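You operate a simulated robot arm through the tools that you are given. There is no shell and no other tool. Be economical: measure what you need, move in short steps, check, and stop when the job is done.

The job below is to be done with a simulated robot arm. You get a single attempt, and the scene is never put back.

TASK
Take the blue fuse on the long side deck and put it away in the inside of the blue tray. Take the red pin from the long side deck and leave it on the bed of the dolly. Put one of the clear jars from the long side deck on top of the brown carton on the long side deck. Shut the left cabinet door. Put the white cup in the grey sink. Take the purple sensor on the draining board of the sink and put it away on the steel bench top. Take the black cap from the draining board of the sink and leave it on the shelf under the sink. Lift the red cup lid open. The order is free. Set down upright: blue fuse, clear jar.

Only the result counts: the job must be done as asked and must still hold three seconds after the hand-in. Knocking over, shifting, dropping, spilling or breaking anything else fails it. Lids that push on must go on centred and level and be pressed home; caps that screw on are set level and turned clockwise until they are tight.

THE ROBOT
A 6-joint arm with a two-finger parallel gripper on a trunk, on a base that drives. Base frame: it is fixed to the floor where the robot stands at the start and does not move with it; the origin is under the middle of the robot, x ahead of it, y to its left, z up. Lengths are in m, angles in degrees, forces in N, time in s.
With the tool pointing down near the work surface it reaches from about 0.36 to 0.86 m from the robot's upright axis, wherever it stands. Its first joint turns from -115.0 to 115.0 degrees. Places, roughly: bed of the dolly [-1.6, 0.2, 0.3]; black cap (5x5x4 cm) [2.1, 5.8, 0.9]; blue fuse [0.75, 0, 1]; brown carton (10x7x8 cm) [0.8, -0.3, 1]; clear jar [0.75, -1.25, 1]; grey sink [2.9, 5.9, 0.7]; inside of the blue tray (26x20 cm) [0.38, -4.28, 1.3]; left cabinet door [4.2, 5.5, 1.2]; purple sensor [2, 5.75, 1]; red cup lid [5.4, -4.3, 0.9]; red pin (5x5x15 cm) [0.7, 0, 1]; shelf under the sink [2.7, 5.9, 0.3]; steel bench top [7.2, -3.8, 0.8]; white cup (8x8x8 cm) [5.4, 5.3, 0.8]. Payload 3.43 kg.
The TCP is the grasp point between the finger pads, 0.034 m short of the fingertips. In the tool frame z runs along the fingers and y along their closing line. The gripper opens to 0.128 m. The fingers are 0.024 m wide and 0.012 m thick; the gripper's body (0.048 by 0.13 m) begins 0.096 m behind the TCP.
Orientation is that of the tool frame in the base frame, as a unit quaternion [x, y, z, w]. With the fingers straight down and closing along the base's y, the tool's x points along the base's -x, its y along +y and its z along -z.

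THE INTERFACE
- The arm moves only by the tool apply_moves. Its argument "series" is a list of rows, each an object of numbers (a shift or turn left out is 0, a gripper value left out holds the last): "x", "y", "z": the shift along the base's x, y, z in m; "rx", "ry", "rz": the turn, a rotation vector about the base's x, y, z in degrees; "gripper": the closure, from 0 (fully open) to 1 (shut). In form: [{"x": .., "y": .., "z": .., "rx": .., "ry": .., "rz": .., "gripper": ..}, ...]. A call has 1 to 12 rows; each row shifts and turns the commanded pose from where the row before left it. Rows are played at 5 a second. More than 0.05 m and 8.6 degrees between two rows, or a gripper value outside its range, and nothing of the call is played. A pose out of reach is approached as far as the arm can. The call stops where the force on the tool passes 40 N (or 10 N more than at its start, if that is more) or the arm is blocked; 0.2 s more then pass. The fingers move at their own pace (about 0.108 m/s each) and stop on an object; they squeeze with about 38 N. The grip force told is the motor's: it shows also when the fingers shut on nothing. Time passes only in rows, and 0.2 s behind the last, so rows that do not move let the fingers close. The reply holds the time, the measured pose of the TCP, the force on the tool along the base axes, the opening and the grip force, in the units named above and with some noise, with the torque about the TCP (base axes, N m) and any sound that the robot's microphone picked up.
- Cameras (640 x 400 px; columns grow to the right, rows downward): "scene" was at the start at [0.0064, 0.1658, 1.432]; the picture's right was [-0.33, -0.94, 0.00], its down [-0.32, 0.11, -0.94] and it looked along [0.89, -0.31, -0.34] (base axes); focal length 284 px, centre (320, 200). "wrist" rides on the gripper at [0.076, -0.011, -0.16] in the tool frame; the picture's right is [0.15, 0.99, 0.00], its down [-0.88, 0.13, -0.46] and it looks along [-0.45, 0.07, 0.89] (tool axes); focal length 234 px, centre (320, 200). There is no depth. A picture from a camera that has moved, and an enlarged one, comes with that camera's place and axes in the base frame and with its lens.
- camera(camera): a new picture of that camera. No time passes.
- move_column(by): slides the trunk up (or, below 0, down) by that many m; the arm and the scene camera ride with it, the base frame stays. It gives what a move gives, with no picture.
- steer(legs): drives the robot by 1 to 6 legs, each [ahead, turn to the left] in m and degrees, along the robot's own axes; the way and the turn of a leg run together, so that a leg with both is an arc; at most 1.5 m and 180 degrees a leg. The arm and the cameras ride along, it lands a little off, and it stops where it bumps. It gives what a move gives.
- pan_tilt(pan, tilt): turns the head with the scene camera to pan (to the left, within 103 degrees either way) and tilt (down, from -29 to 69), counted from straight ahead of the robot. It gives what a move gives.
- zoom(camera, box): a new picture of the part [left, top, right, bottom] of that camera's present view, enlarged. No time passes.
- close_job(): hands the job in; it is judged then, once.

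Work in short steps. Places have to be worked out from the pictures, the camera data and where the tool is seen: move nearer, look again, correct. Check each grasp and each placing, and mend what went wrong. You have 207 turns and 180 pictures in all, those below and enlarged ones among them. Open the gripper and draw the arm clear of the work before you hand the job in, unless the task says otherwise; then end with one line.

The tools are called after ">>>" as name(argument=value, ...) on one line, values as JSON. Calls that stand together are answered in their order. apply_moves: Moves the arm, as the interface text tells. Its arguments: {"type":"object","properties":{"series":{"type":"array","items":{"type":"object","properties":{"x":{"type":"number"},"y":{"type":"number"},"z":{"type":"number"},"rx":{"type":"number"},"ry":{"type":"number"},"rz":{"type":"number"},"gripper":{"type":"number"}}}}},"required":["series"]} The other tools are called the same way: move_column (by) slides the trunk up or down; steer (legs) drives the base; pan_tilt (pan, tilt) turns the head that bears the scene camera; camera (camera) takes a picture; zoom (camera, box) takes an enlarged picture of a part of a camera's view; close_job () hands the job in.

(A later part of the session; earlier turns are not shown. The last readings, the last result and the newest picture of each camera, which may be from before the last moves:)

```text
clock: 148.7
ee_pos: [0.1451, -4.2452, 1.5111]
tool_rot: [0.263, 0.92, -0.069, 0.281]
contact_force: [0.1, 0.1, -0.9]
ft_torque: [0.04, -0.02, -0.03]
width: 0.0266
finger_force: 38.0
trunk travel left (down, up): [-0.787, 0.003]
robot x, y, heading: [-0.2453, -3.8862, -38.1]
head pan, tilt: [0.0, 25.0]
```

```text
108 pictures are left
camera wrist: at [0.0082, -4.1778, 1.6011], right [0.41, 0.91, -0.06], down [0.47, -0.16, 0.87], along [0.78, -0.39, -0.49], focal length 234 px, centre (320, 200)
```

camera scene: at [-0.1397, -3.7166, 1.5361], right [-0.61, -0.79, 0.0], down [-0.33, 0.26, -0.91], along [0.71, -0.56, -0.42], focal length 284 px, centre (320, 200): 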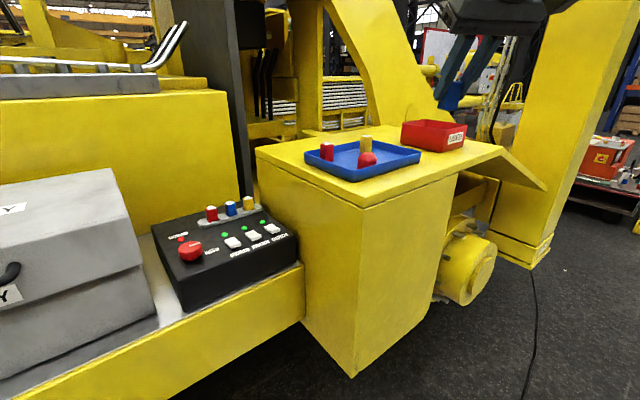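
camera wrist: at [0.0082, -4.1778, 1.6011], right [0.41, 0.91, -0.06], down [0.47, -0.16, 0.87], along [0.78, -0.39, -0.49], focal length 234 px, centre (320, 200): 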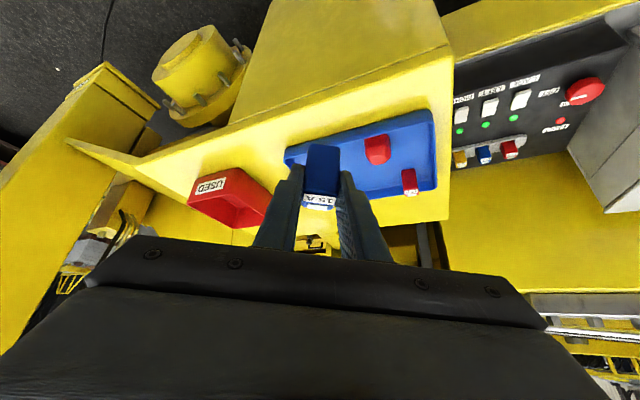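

>>> zoom(camera="scene", box=[290, 115, 450, 195])

```text
4.00 times, centred on (370, 155) of scene
camera zoom: at [-0.1397, -3.7166, 1.5361], right [-0.61, -0.79, 0.0], down [-0.33, 0.26, -0.91], along [0.71, -0.56, -0.42], focal length 1138 px, centre (120, 380)
```

zoom: 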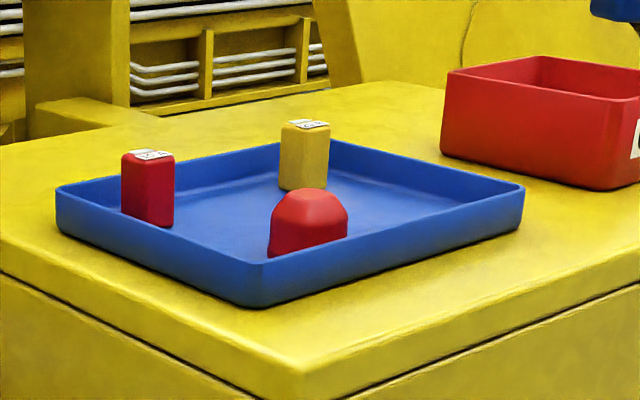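

Tray interior spans x 0.30–0.49, y −4.42…−4.16, floor ≈1.30; the spot (0.36, −4.355) has ~10 cm to the neighbours. Moving above it.

>>> apply_moves(series=[{"x": 0.043, "y": -0.022}, {"x": 0.043, "y": -0.022}, {"x": 0.043, "y": -0.022}, {"x": 0.043, "y": -0.022}, {"x": 0.043, "y": -0.0215}, {"z": -0.045}, {"z": -0.04}])

>>> zoom(camera="scene", box=[290, 75, 450, 195])

>>> camera(camera="wrist")

```text
clock: 150.3
ee_pos: [0.357, -4.355, 1.4258]
tool_rot: [0.263, 0.92, -0.069, 0.282]
contact_force: [-0.3, -0.4, 0.0]
ft_torque: [0.0, 0.0, -0.02]
width: 0.0266
finger_force: 37.8
trunk travel left (down, up): [-0.787, 0.003]
robot x, y, heading: [-0.2446, -3.8847, -38.2]
head pan, tilt: [0.0, 25.0]
```

```text
3.33 times, centred on (370, 135) of scene
camera zoom: at [-0.1398, -3.7166, 1.5361], right [-0.62, -0.79, 0.0], down [-0.33, 0.26, -0.91], along [0.71, -0.56, -0.42], focal length 948 px, centre (153, 417)
```

zoom: 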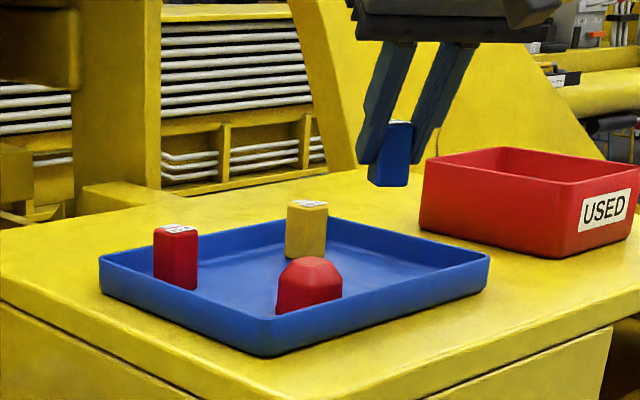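

```text
105 pictures are left
camera wrist: at [0.2217, -4.2872, 1.5157], right [0.41, 0.91, -0.06], down [0.47, -0.16, 0.87], along [0.78, -0.39, -0.49], focal length 234 px, centre (320, 200)
```

wrist: 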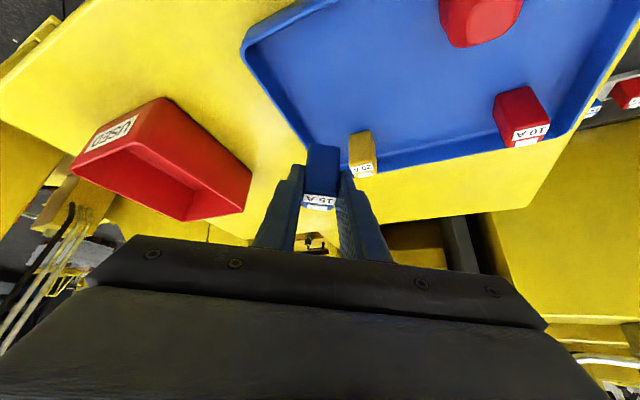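

Projection confirms the fuse is over the free corner. Lowering toward the tray floor.

>>> apply_moves(series=[{"z": -0.035}, {"z": -0.03}, {"z": -0.005}, {"z": -0.005}, {"z": -0.004}])

>>> zoom(camera="scene", box=[290, 75, 450, 195])

```text
clock: 151.5
ee_pos: [0.3611, -4.3554, 1.3512]
tool_rot: [0.263, 0.92, -0.07, 0.284]
contact_force: [-0.7, 1.7, 15.5]
ft_torque: [-0.12, 0.11, -0.02]
width: 0.0267
finger_force: 38.0
trunk travel left (down, up): [-0.787, 0.003]
robot x, y, heading: [-0.2451, -3.8827, -37.8]
head pan, tilt: [0.0, 25.0]
```

```text
3.33 times, centred on (370, 135) of scene
camera zoom: at [-0.1404, -3.716, 1.5362], right [-0.62, -0.79, 0.0], down [-0.33, 0.26, -0.91], along [0.71, -0.56, -0.42], focal length 948 px, centre (153, 417)
```

zoom: 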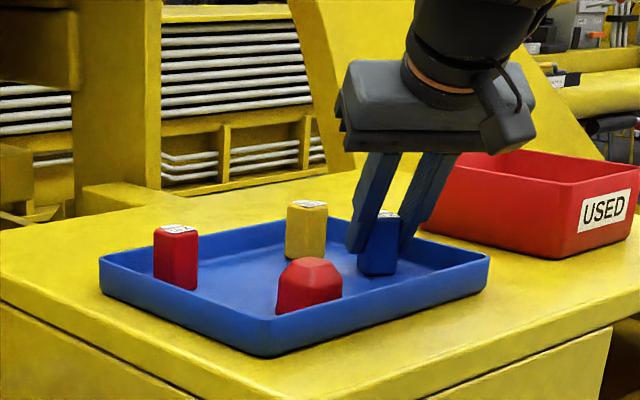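

Contact at 15 N and the fuse stands in the tray. Releasing with a narrow opening, then withdrawing upward.

>>> apply_moves(series=[{"z": 0.002}, {"gripper": 0.65}, {"gripper": 0.65}])

>>> zoom(camera="scene", box=[290, 75, 450, 195])

>>> camera(camera="wrist")

```text
clock: 152.3
ee_pos: [0.3604, -4.3542, 1.349]
tool_rot: [0.264, 0.92, -0.069, 0.28]
contact_force: [-1.6, 3.9, -3.4]
ft_torque: [0.26, 0.06, -0.03]
width: 0.0434
finger_force: 0.2
trunk travel left (down, up): [-0.787, 0.003]
robot x, y, heading: [-0.2463, -3.8831, -38.0]
head pan, tilt: [0.0, 25.0]
```

```text
3.33 times, centred on (370, 135) of scene
camera zoom: at [-0.1397, -3.7165, 1.536], right [-0.62, -0.79, 0.0], down [-0.33, 0.26, -0.91], along [0.71, -0.56, -0.42], focal length 948 px, centre (153, 417)
```

zoom: 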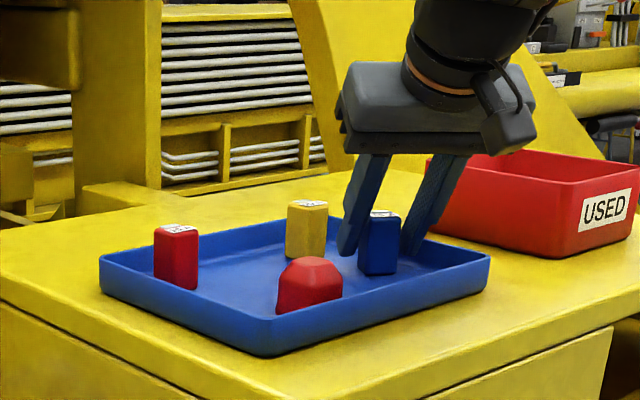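

```text
102 pictures are left
camera wrist: at [0.2235, -4.2868, 1.4389], right [0.41, 0.91, -0.06], down [0.47, -0.16, 0.87], along [0.78, -0.39, -0.49], focal length 234 px, centre (320, 200)
```

wrist: 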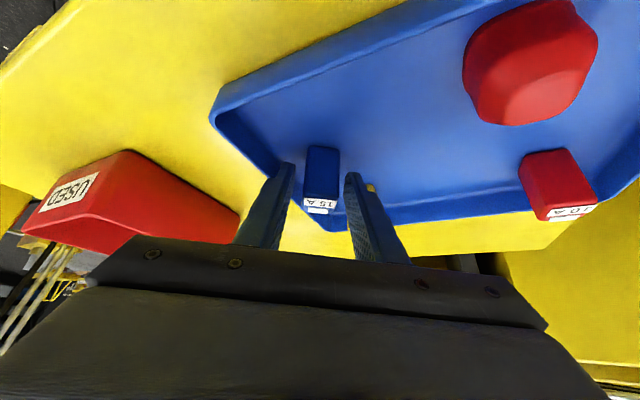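

Fuse stands free; a finger seems to brush the tray wall (4 N). I'll go straight up.

>>> apply_moves(series=[{"z": 0.02}, {"z": 0.03}, {"z": 0.045}, {"z": 0.045}, {"z": 0.03}])

>>> zoom(camera="scene", box=[290, 75, 450, 195])

```text
clock: 153.5
ee_pos: [0.3597, -4.3534, 1.5176]
tool_rot: [0.263, 0.92, -0.068, 0.282]
contact_force: [-0.7, 0.4, 0.2]
ft_torque: [0.01, 0.02, 0.05]
width: 0.0449
finger_force: 0.2
trunk travel left (down, up): [-0.787, 0.003]
robot x, y, heading: [-0.2432, -3.8811, -37.7]
head pan, tilt: [0.0, 25.0]
```

```text
3.33 times, centred on (370, 135) of scene
camera zoom: at [-0.1397, -3.7167, 1.5361], right [-0.62, -0.79, 0.0], down [-0.33, 0.26, -0.91], along [0.71, -0.56, -0.42], focal length 948 px, centre (153, 417)
```

zoom: 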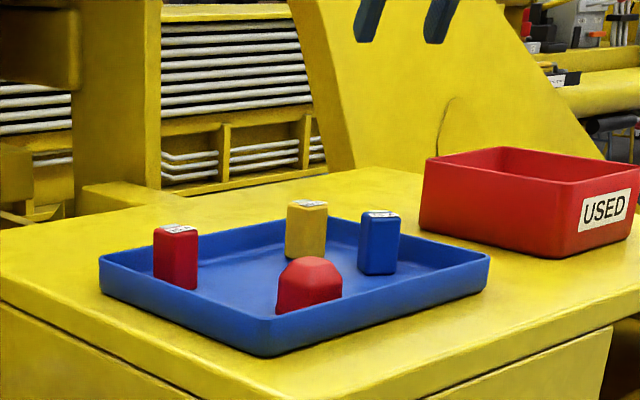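

Fuse is in the blue tray, upright, nothing else moved. I'll tuck the arm and turn back to face −y, then reverse up the lane.

>>> apply_moves(series=[{"x": -0.043, "y": 0.022}, {"x": -0.043, "y": 0.022}, {"x": -0.043, "y": 0.022}, {"x": -0.043, "y": 0.022}, {"x": -0.043, "y": 0.022}])

>>> steer(legs=[[0, -54], [-1.4, 0], [0, 182]])

>>> pan_tilt(pan=0, tilt=15)

>>> camera(camera="scene")

```text
clock: 154.7
ee_pos: [0.1457, -4.2453, 1.5198]
tool_rot: [0.264, 0.92, -0.068, 0.281]
contact_force: [1.0, -0.4, -0.1]
ft_torque: [0.05, 0.04, 0.02]
width: 0.0447
finger_force: 0.0
trunk travel left (down, up): [-0.787, 0.003]
robot x, y, heading: [-0.2404, -3.8868, -38.4]
head pan, tilt: [0.0, 25.0]
```

```text
refused: 182 is not a number from -180 to 180
```

```text
clock: 155.4
ee_pos: [0.1454, -4.2451, 1.5199]
tool_rot: [0.263, 0.92, -0.069, 0.281]
contact_force: [-0.3, 0.5, 0.9]
ft_torque: [0.0, 0.01, -0.06]
width: 0.0448
finger_force: 0.0
trunk travel left (down, up): [-0.787, 0.003]
robot x, y, heading: [-0.2464, -3.8865, -37.9]
head pan, tilt: [0.0, 15.0]
```

```text
100 pictures are left
camera scene: at [-0.1388, -3.7174, 1.5522], right [-0.62, -0.79, 0.0], down [-0.2, 0.16, -0.97], along [0.76, -0.59, -0.26], focal length 284 px, centre (320, 200)
```

scene: 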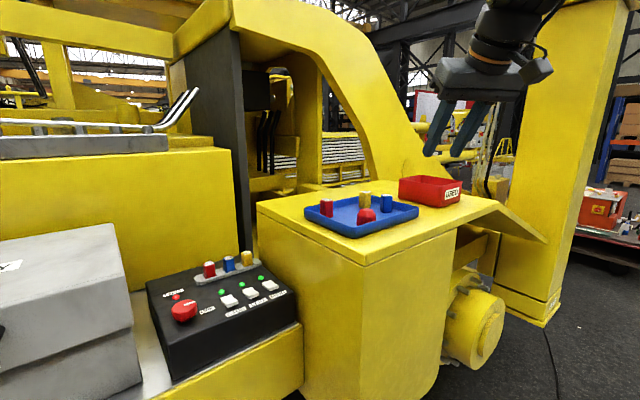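

Turn limit is 180°, so I'll redo the drive within it.

>>> steer(legs=[[0, -51], [-1.5, 0], [0, 179]])

>>> camera(camera="scene")

```text
clock: 172.3
ee_pos: [-0.2383, -1.8811, 1.5204]
tool_rot: [0.714, -0.637, -0.224, -0.184]
contact_force: [-1.0, 0.5, 0.3]
ft_torque: [0.01, -0.02, 0.0]
width: 0.0446
finger_force: 0.0
trunk travel left (down, up): [-0.787, 0.003]
robot x, y, heading: [-0.2768, -2.4072, 90.3]
head pan, tilt: [0.0, 15.0]
```

```text
99 pictures are left
camera scene: at [-0.4719, -2.4307, 1.5523], right [1.0, 0.01, 0.0], down [0.0, -0.26, -0.97], along [-0.01, 0.97, -0.26], focal length 284 px, centre (320, 200)
```

scene: 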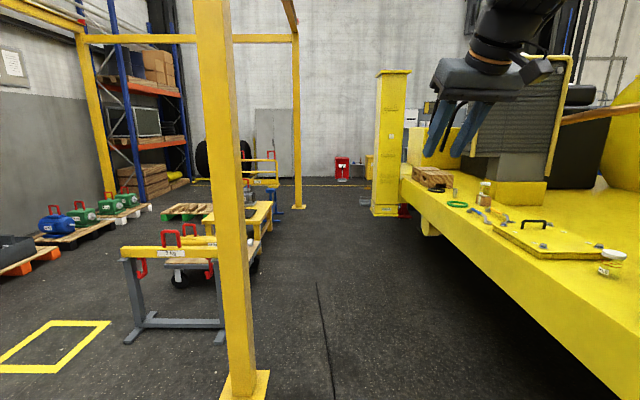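

The lane north along x≈−0.28 is clear past the machine's end. I'll drive up to about y=3.9 and look toward the sink.

>>> steer(legs=[[1.5, 0], [1.5, 0], [1.5, 0], [1.5, 0], [0.3, 0]])

>>> pan_tilt(pan=-45, tilt=12)

>>> camera(camera="scene")

```text
clock: 202.4
ee_pos: [-0.3492, 4.4013, 1.5194]
tool_rot: [0.712, -0.639, -0.223, -0.185]
contact_force: [0.1, 0.7, 0.1]
ft_torque: [0.02, 0.01, 0.0]
width: 0.0452
finger_force: 0.0
trunk travel left (down, up): [-0.787, 0.003]
robot x, y, heading: [-0.3924, 3.8761, 90.0]
head pan, tilt: [0.0, 15.0]
```

```text
clock: 203.5
ee_pos: [-0.3489, 4.4031, 1.5195]
tool_rot: [0.712, -0.639, -0.224, -0.186]
contact_force: [-0.1, 0.0, 0.2]
ft_torque: [0.02, 0.02, 0.0]
width: 0.0449
finger_force: 0.0
trunk travel left (down, up): [-0.787, 0.003]
robot x, y, heading: [-0.3921, 3.875, 89.9]
head pan, tilt: [-45.0, 12.0]
```

```text
98 pictures are left
camera scene: at [-0.5221, 3.8273, 1.5572], right [0.71, -0.71, 0.0], down [-0.15, -0.15, -0.98], along [0.69, 0.69, -0.21], focal length 284 px, centre (320, 200)
```

scene: 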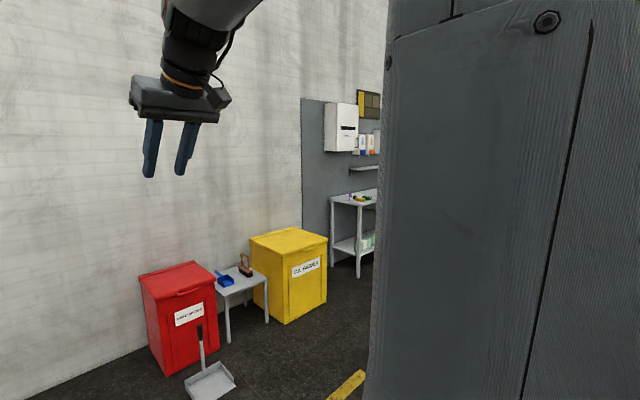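

The sink stand is along the far wall. I'll turn to face +x and look with the arm out of the way.

>>> steer(legs=[[0.7, 0], [0, -90]])

>>> pan_tilt(pan=20, tilt=15)

>>> camera(camera="scene")

```text
clock: 211.2
ee_pos: [0.1376, 4.545, 1.5202]
tool_rot: [-0.054, 0.955, 0.028, 0.289]
contact_force: [0.3, -0.3, 0.3]
ft_torque: [-0.02, 0.02, -0.02]
width: 0.0445
finger_force: 0.0
trunk travel left (down, up): [-0.787, 0.003]
robot x, y, heading: [-0.3945, 4.5812, 0.5]
head pan, tilt: [-45.0, 12.0]
```

```text
clock: 212.6
ee_pos: [0.1388, 4.545, 1.5198]
tool_rot: [-0.056, 0.955, 0.029, 0.289]
contact_force: [0.4, -0.2, 0.3]
ft_torque: [-0.01, -0.02, -0.03]
width: 0.0445
finger_force: 0.2
trunk travel left (down, up): [-0.787, 0.003]
robot x, y, heading: [-0.3926, 4.5859, 0.2]
head pan, tilt: [20.0, 15.0]
```

```text
97 pictures are left
camera scene: at [-0.4188, 4.8132, 1.5523], right [0.35, -0.94, 0.0], down [-0.24, -0.09, -0.97], along [0.9, 0.34, -0.26], focal length 284 px, centre (320, 200)
```

scene: 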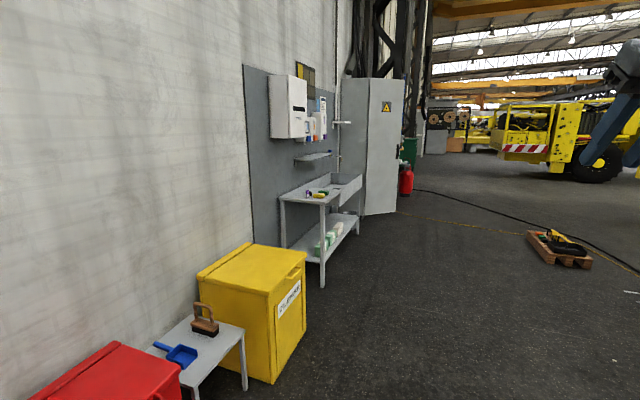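

The sink bench (draining board left, sink right, shelf below) has its front at y≈5.6, and the cabinet with its open door stands beyond. I'll drive to x≈2.05 and face the draining board.

>>> steer(legs=[[1.4, 0], [1.05, 0], [0, 90], [0.25, 0]])

>>> pan_tilt(pan=0, tilt=35)

>>> camera(camera="scene")

```text
clock: 229.6
ee_pos: [2.0816, 5.4131, 1.5195]
tool_rot: [0.708, -0.645, -0.222, -0.186]
contact_force: [-0.4, -0.2, -0.1]
ft_torque: [0.0, -0.01, 0.02]
width: 0.0449
finger_force: 0.1
trunk travel left (down, up): [-0.787, 0.003]
robot x, y, heading: [2.0321, 4.886, 89.4]
head pan, tilt: [20.0, 15.0]
```

```text
clock: 230.4
ee_pos: [2.0811, 5.4142, 1.5194]
tool_rot: [0.707, -0.644, -0.222, -0.187]
contact_force: [-0.8, 0.2, 0.6]
ft_torque: [0.03, 0.02, 0.0]
width: 0.0446
finger_force: 0.1
trunk travel left (down, up): [-0.787, 0.003]
robot x, y, heading: [2.0316, 4.8869, 89.2]
head pan, tilt: [0.0, 35.0]
```

```text
96 pictures are left
camera scene: at [1.836, 4.8641, 1.5204], right [1.0, -0.01, 0.0], down [-0.01, -0.57, -0.82], along [0.01, 0.82, -0.57], focal length 284 px, centre (320, 200)
```

scene: 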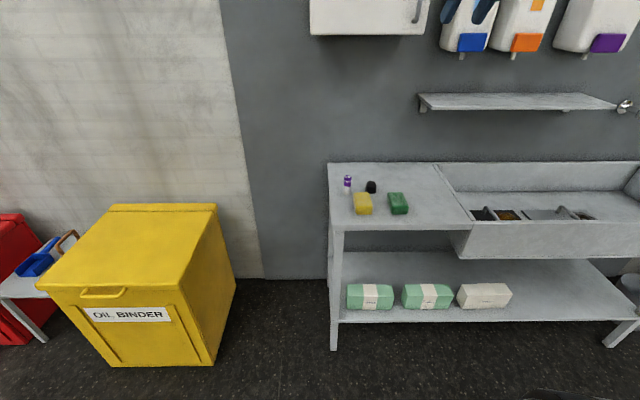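

I see the purple sensor (~1.96, 5.83) and black cap (~2.05, 5.81) behind two sponges. I'll move 0.2 m closer and zoom in.

>>> steer(legs=[[0.2, 0]])

>>> zoom(camera="scene", box=[320, 170, 480, 290])

>>> camera(camera="wrist")

```text
clock: 232.0
ee_pos: [2.0821, 5.6145, 1.5202]
tool_rot: [0.709, -0.642, -0.223, -0.186]
contact_force: [0.0, 0.1, -0.5]
ft_torque: [-0.01, -0.02, 0.03]
width: 0.0449
finger_force: 0.1
trunk travel left (down, up): [-0.787, 0.003]
robot x, y, heading: [2.0313, 5.0835, 89.8]
head pan, tilt: [0.0, 35.0]
```

```text
3.33 times, centred on (400, 230) of scene
camera zoom: at [1.8381, 5.0623, 1.5203], right [1.0, -0.01, 0.0], down [0.0, -0.57, -0.82], along [0.01, 0.82, -0.57], focal length 948 px, centre (53, 100)
```

zoom: 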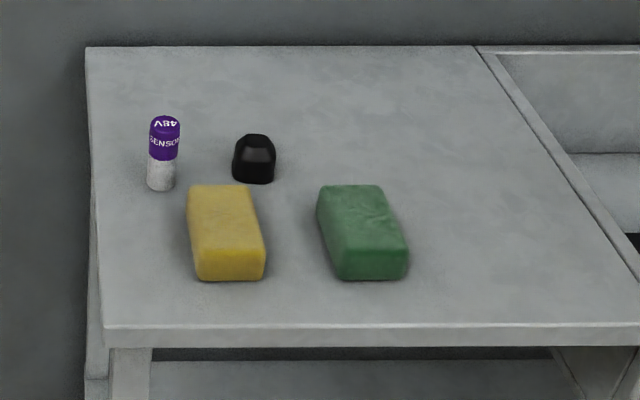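

```text
94 pictures are left
camera wrist: at [2.1096, 5.4632, 1.6096], right [-0.97, -0.23, -0.06], down [-0.16, 0.47, 0.87], along [-0.17, 0.86, -0.49], focal length 234 px, centre (320, 200)
```

wrist: 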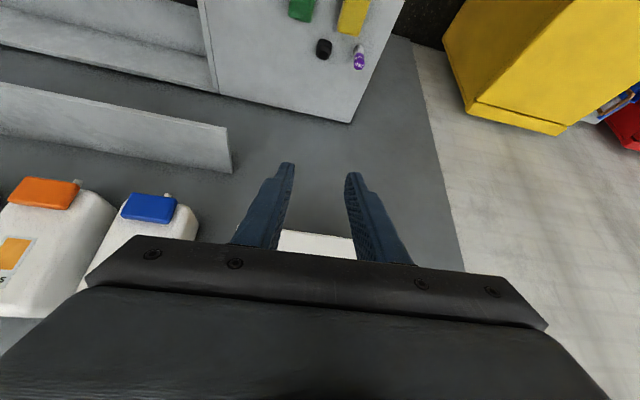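

Triangulating gives the cap at about (2.055, 5.833) on a board at z≈0.886. I'll lower the trunk 0.4 m and re-measure from closer.

>>> move_column(by=-0.4)

>>> apply_moves(series=[{"y": 0.03, "x": -0.008, "z": -0.02}, {"y": 0.03, "x": -0.008, "z": -0.02}, {"y": 0.03, "x": -0.008, "z": -0.02, "gripper": 0.3}])

>>> camera(camera="wrist")

>>> camera(camera="scene")

```text
clock: 235.9
ee_pos: [2.0819, 5.6595, 1.1189]
tool_rot: [0.709, -0.643, -0.222, -0.186]
contact_force: [0.0, 0.3, -0.3]
ft_torque: [-0.01, 0.0, 0.01]
width: 0.0445
finger_force: 0.0
trunk travel left (down, up): [-0.387, 0.403]
robot x, y, heading: [2.0343, 5.0787, 89.7]
head pan, tilt: [0.0, 35.0]
```

```text
clock: 236.7
ee_pos: [2.0583, 5.7485, 1.0593]
tool_rot: [0.709, -0.643, -0.222, -0.186]
contact_force: [-0.4, 0.5, -0.1]
ft_torque: [-0.03, 0.0, -0.05]
width: 0.0895
finger_force: 0.1
trunk travel left (down, up): [-0.387, 0.403]
robot x, y, heading: [2.0325, 5.0855, 89.6]
head pan, tilt: [0.0, 35.0]
```

```text
93 pictures are left
camera wrist: at [2.0866, 5.5998, 1.1498], right [-0.97, -0.22, -0.06], down [-0.16, 0.46, 0.87], along [-0.17, 0.86, -0.49], focal length 234 px, centre (320, 200)
```

wrist: 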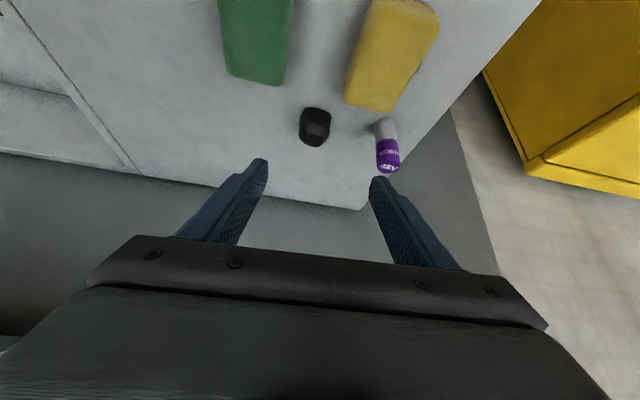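

```text
92 pictures are left
camera scene: at [1.8388, 5.1736, 1.1203], right [1.0, -0.01, 0.0], down [0.0, -0.57, -0.82], along [0.01, 0.82, -0.57], focal length 284 px, centre (320, 200)
```

scene: 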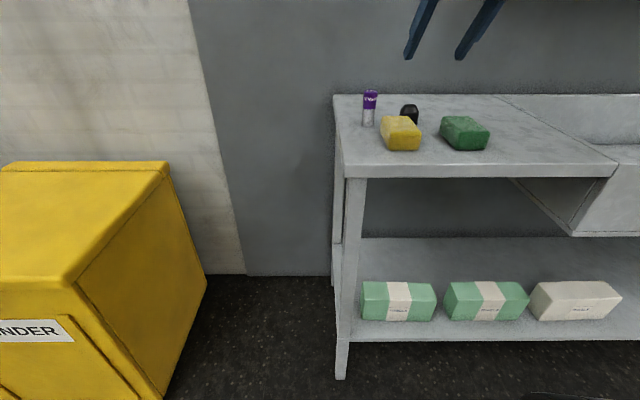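

Cap at (2.054, 5.83), top z≈0.926. I'll come down so the finger ends span it just above the board.

>>> apply_moves(series=[{"x": -0.004, "y": 0.035, "z": -0.03}, {"y": 0.035, "z": -0.03}, {"z": -0.04}, {"z": -0.032}])

>>> camera(camera="wrist")

>>> zoom(camera="scene", box=[330, 40, 490, 160])

```text
clock: 237.7
ee_pos: [2.0546, 5.82, 0.9261]
tool_rot: [0.709, -0.642, -0.223, -0.186]
contact_force: [-0.1, -0.8, 0.2]
ft_torque: [-0.02, 0.01, 0.03]
width: 0.0896
finger_force: 0.0
trunk travel left (down, up): [-0.387, 0.403]
robot x, y, heading: [2.0326, 5.0845, 89.8]
head pan, tilt: [0.0, 35.0]
```

```text
91 pictures are left
camera wrist: at [2.0831, 5.67, 1.0164], right [-0.97, -0.22, -0.06], down [-0.16, 0.47, 0.87], along [-0.17, 0.86, -0.49], focal length 234 px, centre (320, 200)
```

wrist: 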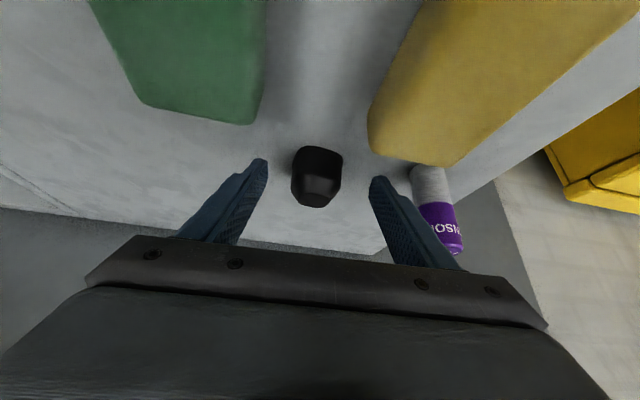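

```text
3.33 times, centred on (410, 100) of scene
camera zoom: at [1.8388, 5.1738, 1.1203], right [1.0, -0.01, 0.0], down [0.0, -0.57, -0.82], along [0.01, 0.82, -0.57], focal length 948 px, centre (20, 533)
```

zoom: 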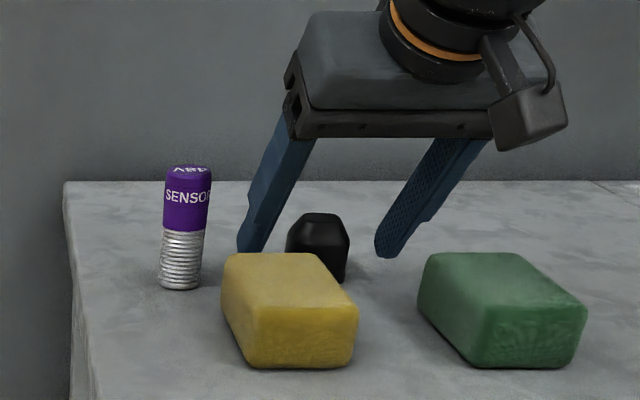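

Cap is between the fingers with clearance from the sensor. Closing and lifting.

>>> apply_moves(series=[{"gripper": 1}, {"gripper": 1}, {"gripper": 1}, {"z": 0.03}, {"z": 0.04}, {"z": 0.04}])

>>> camera(camera="wrist")

```text
clock: 239.1
ee_pos: [2.0534, 5.818, 1.0357]
tool_rot: [0.709, -0.643, -0.222, -0.186]
contact_force: [0.2, 0.8, -1.5]
ft_torque: [-0.03, 0.02, -0.02]
width: 0.0418
finger_force: 38.0
trunk travel left (down, up): [-0.387, 0.403]
robot x, y, heading: [2.0308, 5.0842, 89.6]
head pan, tilt: [0.0, 35.0]
```

```text
89 pictures are left
camera wrist: at [2.0823, 5.6693, 1.1254], right [-0.97, -0.23, -0.06], down [-0.16, 0.47, 0.87], along [-0.17, 0.86, -0.49], focal length 234 px, centre (320, 200)
```

wrist: 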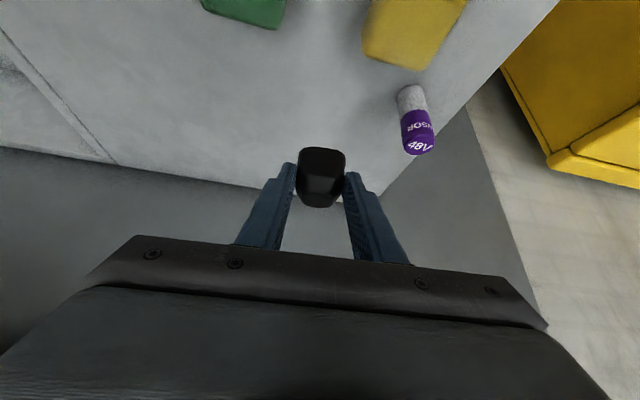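

Cap held (42 mm). I'll retract the arm over the sponges at this height, then relocate toward the sink side.

>>> apply_moves(series=[{"y": -0.045, "z": 0.01}, {"y": -0.045}, {"y": -0.045}, {"y": -0.045}, {"y": -0.045}, {"y": -0.03}])

>>> steer(legs=[[-0.3, 0], [0, -90], [0.9, 0], [0, 90]])

>>> camera(camera="scene")

```text
clock: 240.5
ee_pos: [2.0544, 5.6615, 1.0466]
tool_rot: [0.709, -0.642, -0.223, -0.186]
contact_force: [-0.8, 0.0, -0.1]
ft_torque: [-0.01, 0.03, -0.02]
width: 0.0416
finger_force: 38.1
out of reach, approached as far as the arm can: row 4, 5, 6
trunk travel left (down, up): [-0.387, 0.403]
robot x, y, heading: [2.0311, 5.0816, 89.7]
head pan, tilt: [0.0, 35.0]
```

```text
clock: 254.5
ee_pos: [2.9612, 5.3569, 1.0473]
tool_rot: [0.704, -0.648, -0.22, -0.187]
contact_force: [-0.1, 0.4, -0.3]
ft_torque: [-0.01, -0.01, -0.03]
width: 0.0415
finger_force: 38.0
trunk travel left (down, up): [-0.387, 0.403]
robot x, y, heading: [2.9348, 4.7809, 88.6]
head pan, tilt: [0.0, 35.0]
```

```text
88 pictures are left
camera scene: at [2.7384, 4.8713, 1.1203], right [1.0, -0.02, 0.0], down [-0.01, -0.57, -0.82], along [0.02, 0.82, -0.57], focal length 284 px, centre (320, 200)
```

scene: 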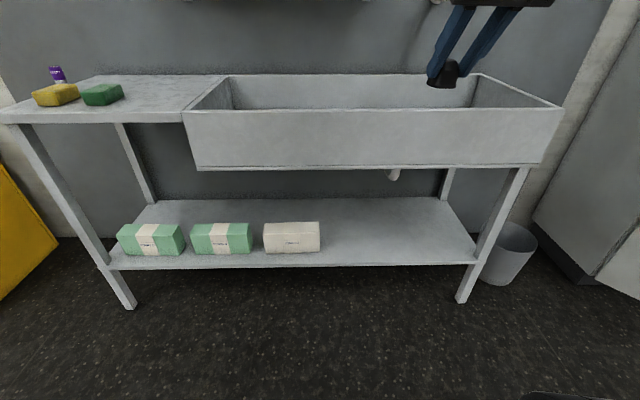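

The shelf has free space right of the packages around (3.0, 5.72). I'll lower the trunk fully here in front of the bench, then tilt the tool further forward.

>>> move_column(by=-0.38)

>>> apply_moves(series=[{"rx": 7}, {"rx": 7}, {"rx": 7}, {"z": -0.04}, {"z": -0.04}, {"z": -0.04}])

>>> pan_tilt(pan=0, tilt=30)

>>> camera(camera="scene")

```text
clock: 258.1
ee_pos: [2.9627, 5.4624, 0.6669]
tool_rot: [0.705, -0.647, -0.221, -0.186]
contact_force: [-0.6, 0.4, -0.6]
ft_torque: [0.0, -0.02, -0.02]
width: 0.0417
finger_force: 37.7
trunk travel left (down, up): [-0.007, 0.783]
robot x, y, heading: [2.9322, 4.78, 88.5]
head pan, tilt: [0.0, 35.0]
```

```text
clock: 259.5
ee_pos: [2.9737, 5.5136, 0.5365]
tool_rot: [0.659, -0.598, -0.333, -0.313]
contact_force: [0.1, 0.3, -0.6]
ft_torque: [-0.01, 0.02, 0.02]
width: 0.0415
finger_force: 37.5
out of reach, approached as far as the arm can: row 1, 2, 3
trunk travel left (down, up): [-0.007, 0.783]
robot x, y, heading: [2.9351, 4.779, 88.7]
head pan, tilt: [0.0, 35.0]
```

```text
clock: 260.2
ee_pos: [2.9728, 5.5139, 0.5377]
tool_rot: [0.659, -0.597, -0.335, -0.313]
contact_force: [-0.4, 0.0, -1.5]
ft_torque: [-0.01, 0.02, 0.02]
width: 0.0417
finger_force: 37.4
trunk travel left (down, up): [-0.007, 0.783]
robot x, y, heading: [2.931, 4.7792, 88.6]
head pan, tilt: [0.0, 30.0]
```

```text
87 pictures are left
camera scene: at [2.7408, 4.9794, 0.748], right [1.0, -0.02, 0.0], down [-0.01, -0.5, -0.87], along [0.02, 0.87, -0.5], focal length 284 px, centre (320, 200)
```

scene: 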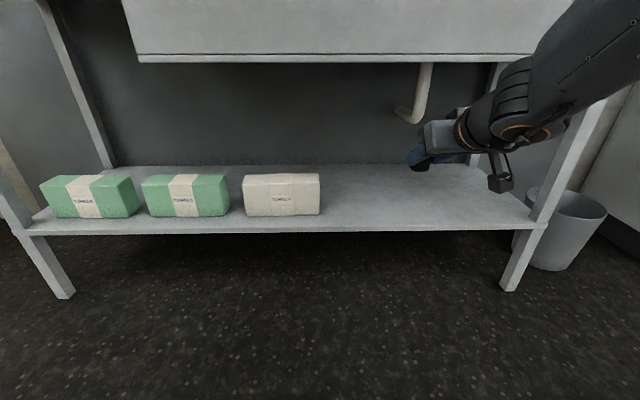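

Tool is now tilted 54°. I'll drive 0.15 m forward to bring the cap over the shelf front, staying beneath the basin.

>>> steer(legs=[[0.15, 0]])

>>> apply_moves(series=[{"z": -0.03}, {"z": -0.03}, {"z": -0.03}, {"z": -0.02}])

>>> camera(camera="scene")

>>> camera(camera="wrist")

```text
clock: 261.6
ee_pos: [2.9771, 5.6631, 0.5372]
tool_rot: [0.659, -0.597, -0.335, -0.312]
contact_force: [-1.0, 0.8, -1.1]
ft_torque: [-0.02, 0.02, 0.04]
width: 0.0417
finger_force: 38.2
trunk travel left (down, up): [-0.007, 0.783]
robot x, y, heading: [2.9325, 4.9283, 88.8]
head pan, tilt: [0.0, 30.0]
```

```text
clock: 262.6
ee_pos: [2.975, 5.661, 0.4282]
tool_rot: [0.659, -0.597, -0.335, -0.313]
contact_force: [-0.1, 0.5, -0.8]
ft_torque: [-0.02, -0.03, -0.01]
width: 0.0417
finger_force: 38.3
trunk travel left (down, up): [-0.007, 0.783]
robot x, y, heading: [2.9374, 4.9289, 88.8]
head pan, tilt: [0.0, 30.0]
```

```text
86 pictures are left
camera scene: at [2.7442, 5.1279, 0.7481], right [1.0, -0.02, 0.0], down [-0.01, -0.5, -0.87], along [0.02, 0.87, -0.5], focal length 284 px, centre (320, 200)
```

scene: 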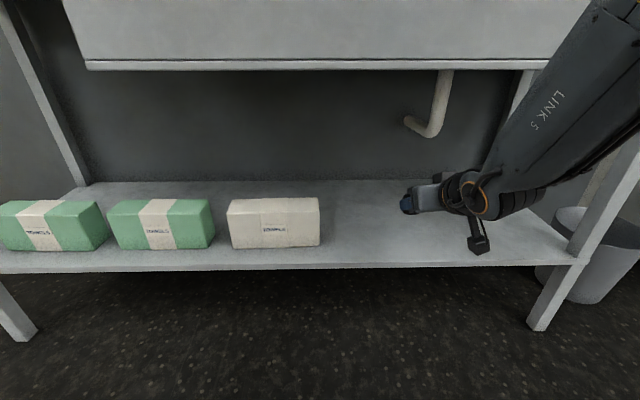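

```text
85 pictures are left
camera wrist: at [3.0011, 5.4889, 0.4588], right [-0.98, -0.17, -0.13], down [-0.15, 0.13, 0.98], along [-0.15, 0.98, -0.15], focal length 234 px, centre (320, 200)
```

wrist: 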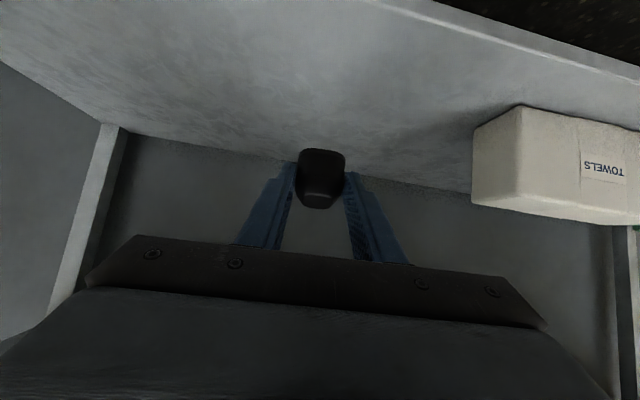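

Plenty of reach at this tilt. I'll move a little further in, lower, and bring the tilt back so the cap is level.

>>> apply_moves(series=[{"y": 0.03, "z": -0.02}, {"y": 0.03, "z": -0.02}, {"rx": -7}, {"rx": -7}, {"rx": -7}])

>>> camera(camera="wrist")

```text
clock: 263.8
ee_pos: [2.9692, 5.7222, 0.388]
tool_rot: [0.698, -0.634, -0.26, -0.209]
contact_force: [1.2, -0.5, -1.1]
ft_torque: [-0.03, 0.02, -0.01]
width: 0.0414
finger_force: 37.7
out of reach, approached as far as the arm can: row 5
trunk travel left (down, up): [-0.007, 0.783]
robot x, y, heading: [2.936, 4.9261, 88.9]
head pan, tilt: [0.0, 30.0]
```

```text
84 pictures are left
camera wrist: at [2.9994, 5.5658, 0.4636], right [-0.97, -0.22, -0.06], down [-0.14, 0.39, 0.91], along [-0.18, 0.9, -0.41], focal length 234 px, centre (320, 200)
```

wrist: 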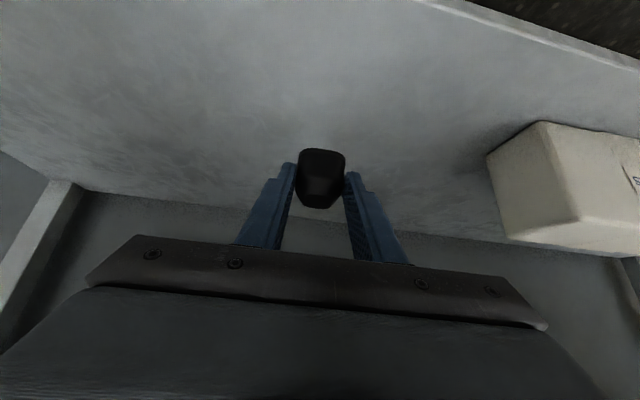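

Tilt is 39°, cap nearly level. Lowering to contact.

>>> apply_moves(series=[{"z": -0.02}, {"z": -0.015}, {"z": -0.006}, {"z": -0.005}, {"z": -0.005}])

>>> camera(camera="scene")

```text
clock: 265.0
ee_pos: [2.9695, 5.7221, 0.3361]
tool_rot: [0.698, -0.634, -0.259, -0.21]
contact_force: [-0.4, -0.8, -1.4]
ft_torque: [-0.04, 0.0, -0.04]
width: 0.0414
finger_force: 38.1
trunk travel left (down, up): [-0.007, 0.783]
robot x, y, heading: [2.9384, 4.9295, 88.8]
head pan, tilt: [0.0, 30.0]
```

```text
83 pictures are left
camera scene: at [2.7442, 5.1279, 0.7481], right [1.0, -0.02, 0.0], down [-0.01, -0.5, -0.87], along [0.02, 0.87, -0.5], focal length 284 px, centre (320, 200)
```

scene: 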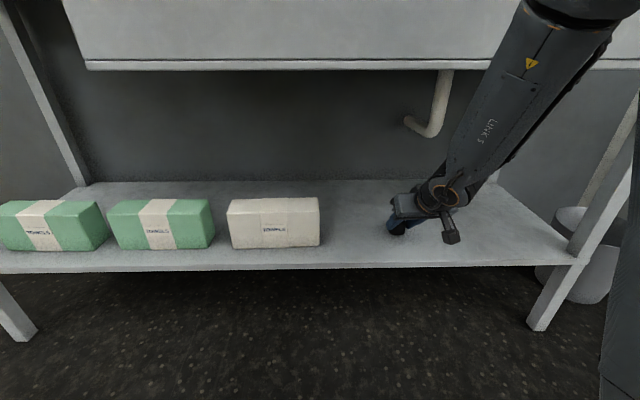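

>>> apply_moves(series=[{"z": -0.006}, {"z": -0.006}, {"z": -0.006}, {"z": -0.006}, {"z": -0.005}])

>>> camera(camera="wrist")

```text
clock: 266.1
ee_pos: [2.9696, 5.7261, 0.3149]
tool_rot: [0.697, -0.632, -0.264, -0.213]
contact_force: [0.4, -1.3, 13.6]
ft_torque: [0.09, -0.28, 0.02]
width: 0.0416
finger_force: 37.9
trunk travel left (down, up): [-0.007, 0.783]
robot x, y, heading: [2.9355, 4.928, 88.5]
head pan, tilt: [0.0, 30.0]
stopped in row 5: the force on the tool passed its limit at 70 N (the readings are from after the stop); the commanded pose is now the measured one
```

```text
82 pictures are left
camera wrist: at [3.0004, 5.5682, 0.3884], right [-0.97, -0.22, -0.06], down [-0.14, 0.38, 0.92], along [-0.18, 0.9, -0.4], focal length 234 px, centre (320, 200)
```

wrist: 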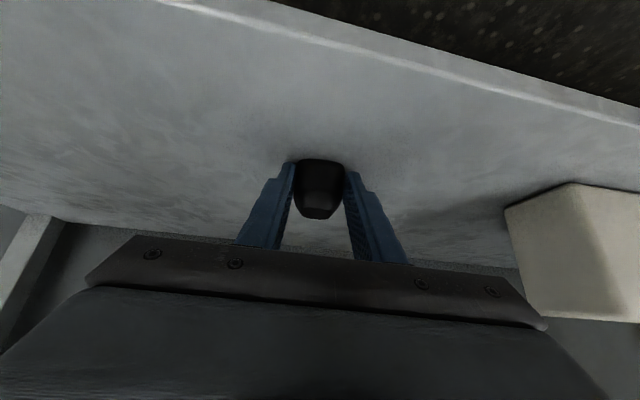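

The cap is on the shelf. Easing off and opening.

>>> apply_moves(series=[{"z": 0.002}, {"gripper": 0.5}, {"gripper": 0.4}, {"gripper": 0.4}])

>>> camera(camera="wrist")

```text
clock: 267.1
ee_pos: [2.9699, 5.7252, 0.3151]
tool_rot: [0.697, -0.633, -0.262, -0.212]
contact_force: [-2.0, -7.0, 7.0]
ft_torque: [-0.12, -0.18, -0.19]
width: 0.0741
finger_force: 0.1
trunk travel left (down, up): [-0.007, 0.783]
robot x, y, heading: [2.9374, 4.9281, 88.6]
head pan, tilt: [0.0, 30.0]
```

```text
81 pictures are left
camera wrist: at [3.0007, 5.5675, 0.3897], right [-0.97, -0.22, -0.06], down [-0.14, 0.38, 0.91], along [-0.18, 0.9, -0.4], focal length 234 px, centre (320, 200)
```

wrist: 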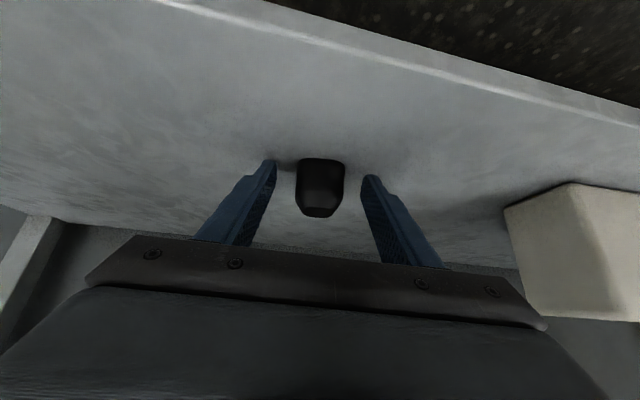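

Cap stands free; the fingertips are touching the shelf. I'll lift up and back off.

>>> apply_moves(series=[{"z": 0.02}, {"z": 0.04}, {"z": 0.03, "y": -0.02}, {"y": -0.04}, {"y": -0.04}])

>>> camera(camera="wrist")

```text
clock: 268.3
ee_pos: [2.9672, 5.6266, 0.4059]
tool_rot: [0.697, -0.633, -0.263, -0.212]
contact_force: [-0.2, -0.6, 0.6]
ft_torque: [0.01, -0.04, 0.0]
width: 0.0771
finger_force: 0.1
trunk travel left (down, up): [-0.007, 0.783]
robot x, y, heading: [2.935, 4.9247, 88.3]
head pan, tilt: [0.0, 30.0]
```

```text
80 pictures are left
camera wrist: at [2.9988, 5.4679, 0.4795], right [-0.97, -0.22, -0.06], down [-0.14, 0.38, 0.91], along [-0.18, 0.9, -0.4], focal length 234 px, centre (320, 200)
```

wrist: 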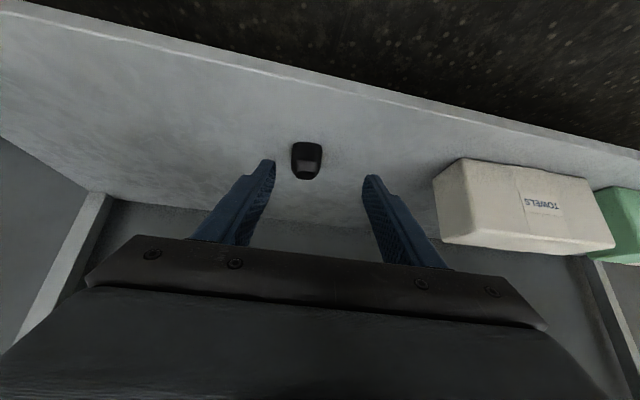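

Cap is on the shelf. I'll back straight out, raise the trunk and look toward the cabinet and the cup.

>>> steer(legs=[[-0.5, 0]])

>>> move_column(by=0.4)

>>> move_column(by=0.38)

>>> steer(legs=[[0, -88]])

>>> pan_tilt(pan=15, tilt=18)

>>> camera(camera="scene")

```text
clock: 271.3
ee_pos: [2.9599, 5.1224, 0.4052]
tool_rot: [0.694, -0.636, -0.261, -0.213]
contact_force: [0.1, -0.4, 0.0]
ft_torque: [0.02, -0.01, -0.01]
width: 0.077
finger_force: 0.0
trunk travel left (down, up): [-0.007, 0.783]
robot x, y, heading: [2.9215, 4.4226, 88.0]
head pan, tilt: [0.0, 30.0]
```

```text
clock: 275.1
ee_pos: [2.9604, 5.1226, 0.8052]
tool_rot: [0.695, -0.635, -0.262, -0.212]
contact_force: [-0.8, -0.2, -0.3]
ft_torque: [-0.02, -0.04, 0.0]
width: 0.0767
finger_force: 0.0
trunk travel left (down, up): [-0.407, 0.383]
robot x, y, heading: [2.9223, 4.4228, 88.2]
head pan, tilt: [0.0, 30.0]
```

```text
clock: 278.8
ee_pos: [2.9601, 5.1224, 1.1849]
tool_rot: [0.695, -0.636, -0.261, -0.212]
contact_force: [0.4, 0.0, 0.1]
ft_torque: [-0.02, 0.02, 0.0]
width: 0.0769
finger_force: 0.1
trunk travel left (down, up): [-0.787, 0.003]
robot x, y, heading: [2.9184, 4.4223, 88.3]
head pan, tilt: [0.0, 30.0]
```

```text
clock: 282.9
ee_pos: [3.6197, 4.4143, 1.1857]
tool_rot: [-0.061, 0.94, 0.042, 0.334]
contact_force: [0.2, 0.1, 0.4]
ft_torque: [0.0, 0.02, -0.01]
width: 0.0766
finger_force: 0.1
trunk travel left (down, up): [-0.787, 0.003]
robot x, y, heading: [2.9204, 4.4218, 0.7]
head pan, tilt: [0.0, 30.0]
```

```text
clock: 283.7
ee_pos: [3.6193, 4.414, 1.1862]
tool_rot: [-0.062, 0.939, 0.042, 0.335]
contact_force: [0.2, -0.4, -0.4]
ft_torque: [0.03, 0.02, -0.01]
width: 0.0768
finger_force: 0.0
trunk travel left (down, up): [-0.787, 0.003]
robot x, y, heading: [2.9196, 4.4212, 0.4]
head pan, tilt: [15.0, 18.0]
```

```text
79 pictures are left
camera scene: at [2.8957, 4.6446, 1.5474], right [0.27, -0.96, 0.0], down [-0.3, -0.08, -0.95], along [0.92, 0.26, -0.31], focal length 284 px, centre (320, 200)
```

scene: 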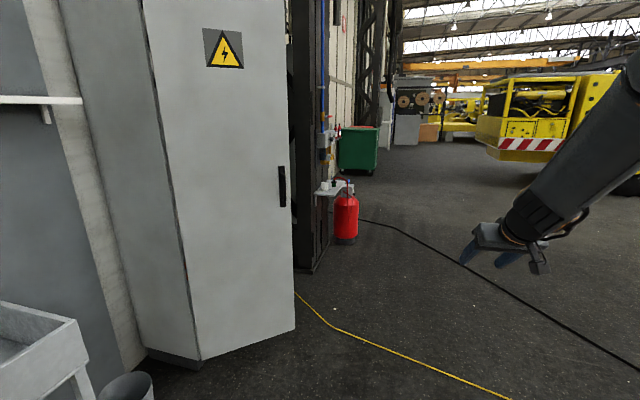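

The door's hinge is at about (3.98, 5.74) and its free edge at (4.39, 5.25), so it's open ~50°. I'll tuck the arm a little, drive to x≈4.27 and face it.

>>> apply_moves(series=[{"x": -0.045, "gripper": 1}, {"x": -0.045}, {"x": -0.045}])

>>> steer(legs=[[1.37, 0], [0, 89.5]])

>>> pan_tilt(pan=0, tilt=20)

>>> camera(camera="scene")

```text
clock: 284.5
ee_pos: [3.4848, 4.4128, 1.1859]
tool_rot: [-0.062, 0.939, 0.042, 0.335]
contact_force: [0.3, 0.1, 1.2]
ft_torque: [0.0, 0.02, -0.01]
width: 0.0001
finger_force: 33.1
trunk travel left (down, up): [-0.787, 0.003]
robot x, y, heading: [2.9221, 4.4273, 0.7]
head pan, tilt: [15.0, 18.0]
```

```text
clock: 295.0
ee_pos: [4.2994, 5.0091, 1.1855]
tool_rot: [0.704, -0.626, -0.264, -0.209]
contact_force: [-0.1, -0.1, -0.1]
ft_torque: [0.0, 0.03, -0.01]
width: 0.0001
finger_force: 33.6
trunk travel left (down, up): [-0.787, 0.003]
robot x, y, heading: [4.278, 4.4461, 89.6]
head pan, tilt: [15.0, 18.0]
```

```text
clock: 295.8
ee_pos: [4.2974, 5.0106, 1.187]
tool_rot: [0.703, -0.626, -0.264, -0.209]
contact_force: [-0.3, 0.1, -0.4]
ft_torque: [0.0, 0.0, 0.01]
width: 0.0002
finger_force: 32.5
trunk travel left (down, up): [-0.787, 0.003]
robot x, y, heading: [4.2758, 4.4458, 90.0]
head pan, tilt: [0.0, 20.0]
```

```text
78 pictures are left
camera scene: at [4.0856, 4.4275, 1.5442], right [1.0, 0.0, 0.0], down [0.0, -0.34, -0.94], along [0.0, 0.94, -0.34], focal length 284 px, centre (320, 200)
```

scene: 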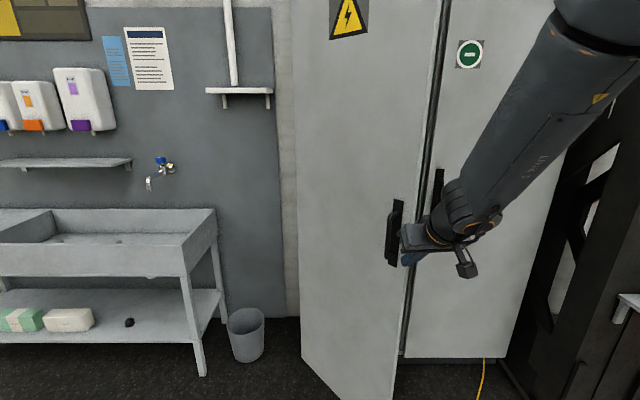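

Both doors are clear now: closed plane y≈5.71, left door's closed edge at x≈4.61. I'll lower to z≈0.95 (below the handle) and move up so I can push near the free side.

>>> move_column(by=-0.24)

>>> steer(legs=[[0.12, 0]])

>>> apply_moves(series=[{"x": 0.015, "y": 0.04}, {"y": 0.04}, {"y": 0.03}, {"y": 0.02}])

>>> camera(camera="scene")

```text
clock: 298.3
ee_pos: [4.2987, 5.0093, 0.9462]
tool_rot: [0.704, -0.625, -0.265, -0.209]
contact_force: [0.0, 0.7, -0.7]
ft_torque: [-0.01, -0.02, 0.0]
width: 0.0003
finger_force: 33.2
trunk travel left (down, up): [-0.547, 0.243]
robot x, y, heading: [4.2792, 4.446, 90.2]
head pan, tilt: [0.0, 20.0]
```

```text
clock: 299.6
ee_pos: [4.2991, 5.1307, 0.9468]
tool_rot: [0.703, -0.626, -0.265, -0.21]
contact_force: [-0.5, 0.7, 0.4]
ft_torque: [0.0, -0.02, -0.01]
width: 0.0
finger_force: 32.7
trunk travel left (down, up): [-0.547, 0.243]
robot x, y, heading: [4.284, 4.5671, 89.9]
head pan, tilt: [0.0, 20.0]
```

```text
clock: 300.6
ee_pos: [4.3154, 5.2609, 0.9481]
tool_rot: [0.703, -0.626, -0.264, -0.209]
contact_force: [0.2, -0.8, 0.3]
ft_torque: [0.0, 0.01, -0.02]
width: 0.0003
finger_force: 33.0
trunk travel left (down, up): [-0.547, 0.243]
robot x, y, heading: [4.2757, 4.568, 90.0]
head pan, tilt: [0.0, 20.0]
```

```text
77 pictures are left
camera scene: at [4.0861, 4.6153, 1.3042], right [1.0, 0.0, 0.0], down [0.0, -0.34, -0.94], along [0.0, 0.94, -0.34], focal length 284 px, centre (320, 200)
```

scene: 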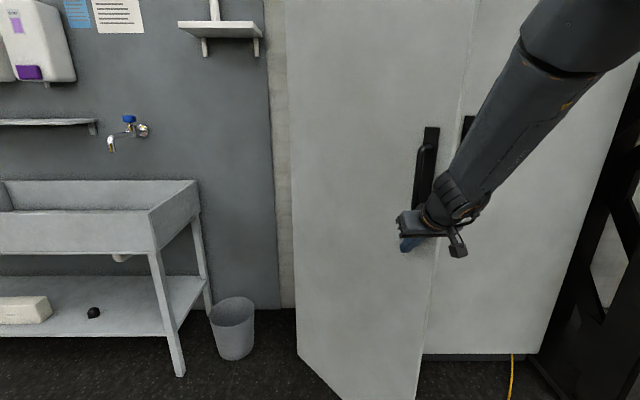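

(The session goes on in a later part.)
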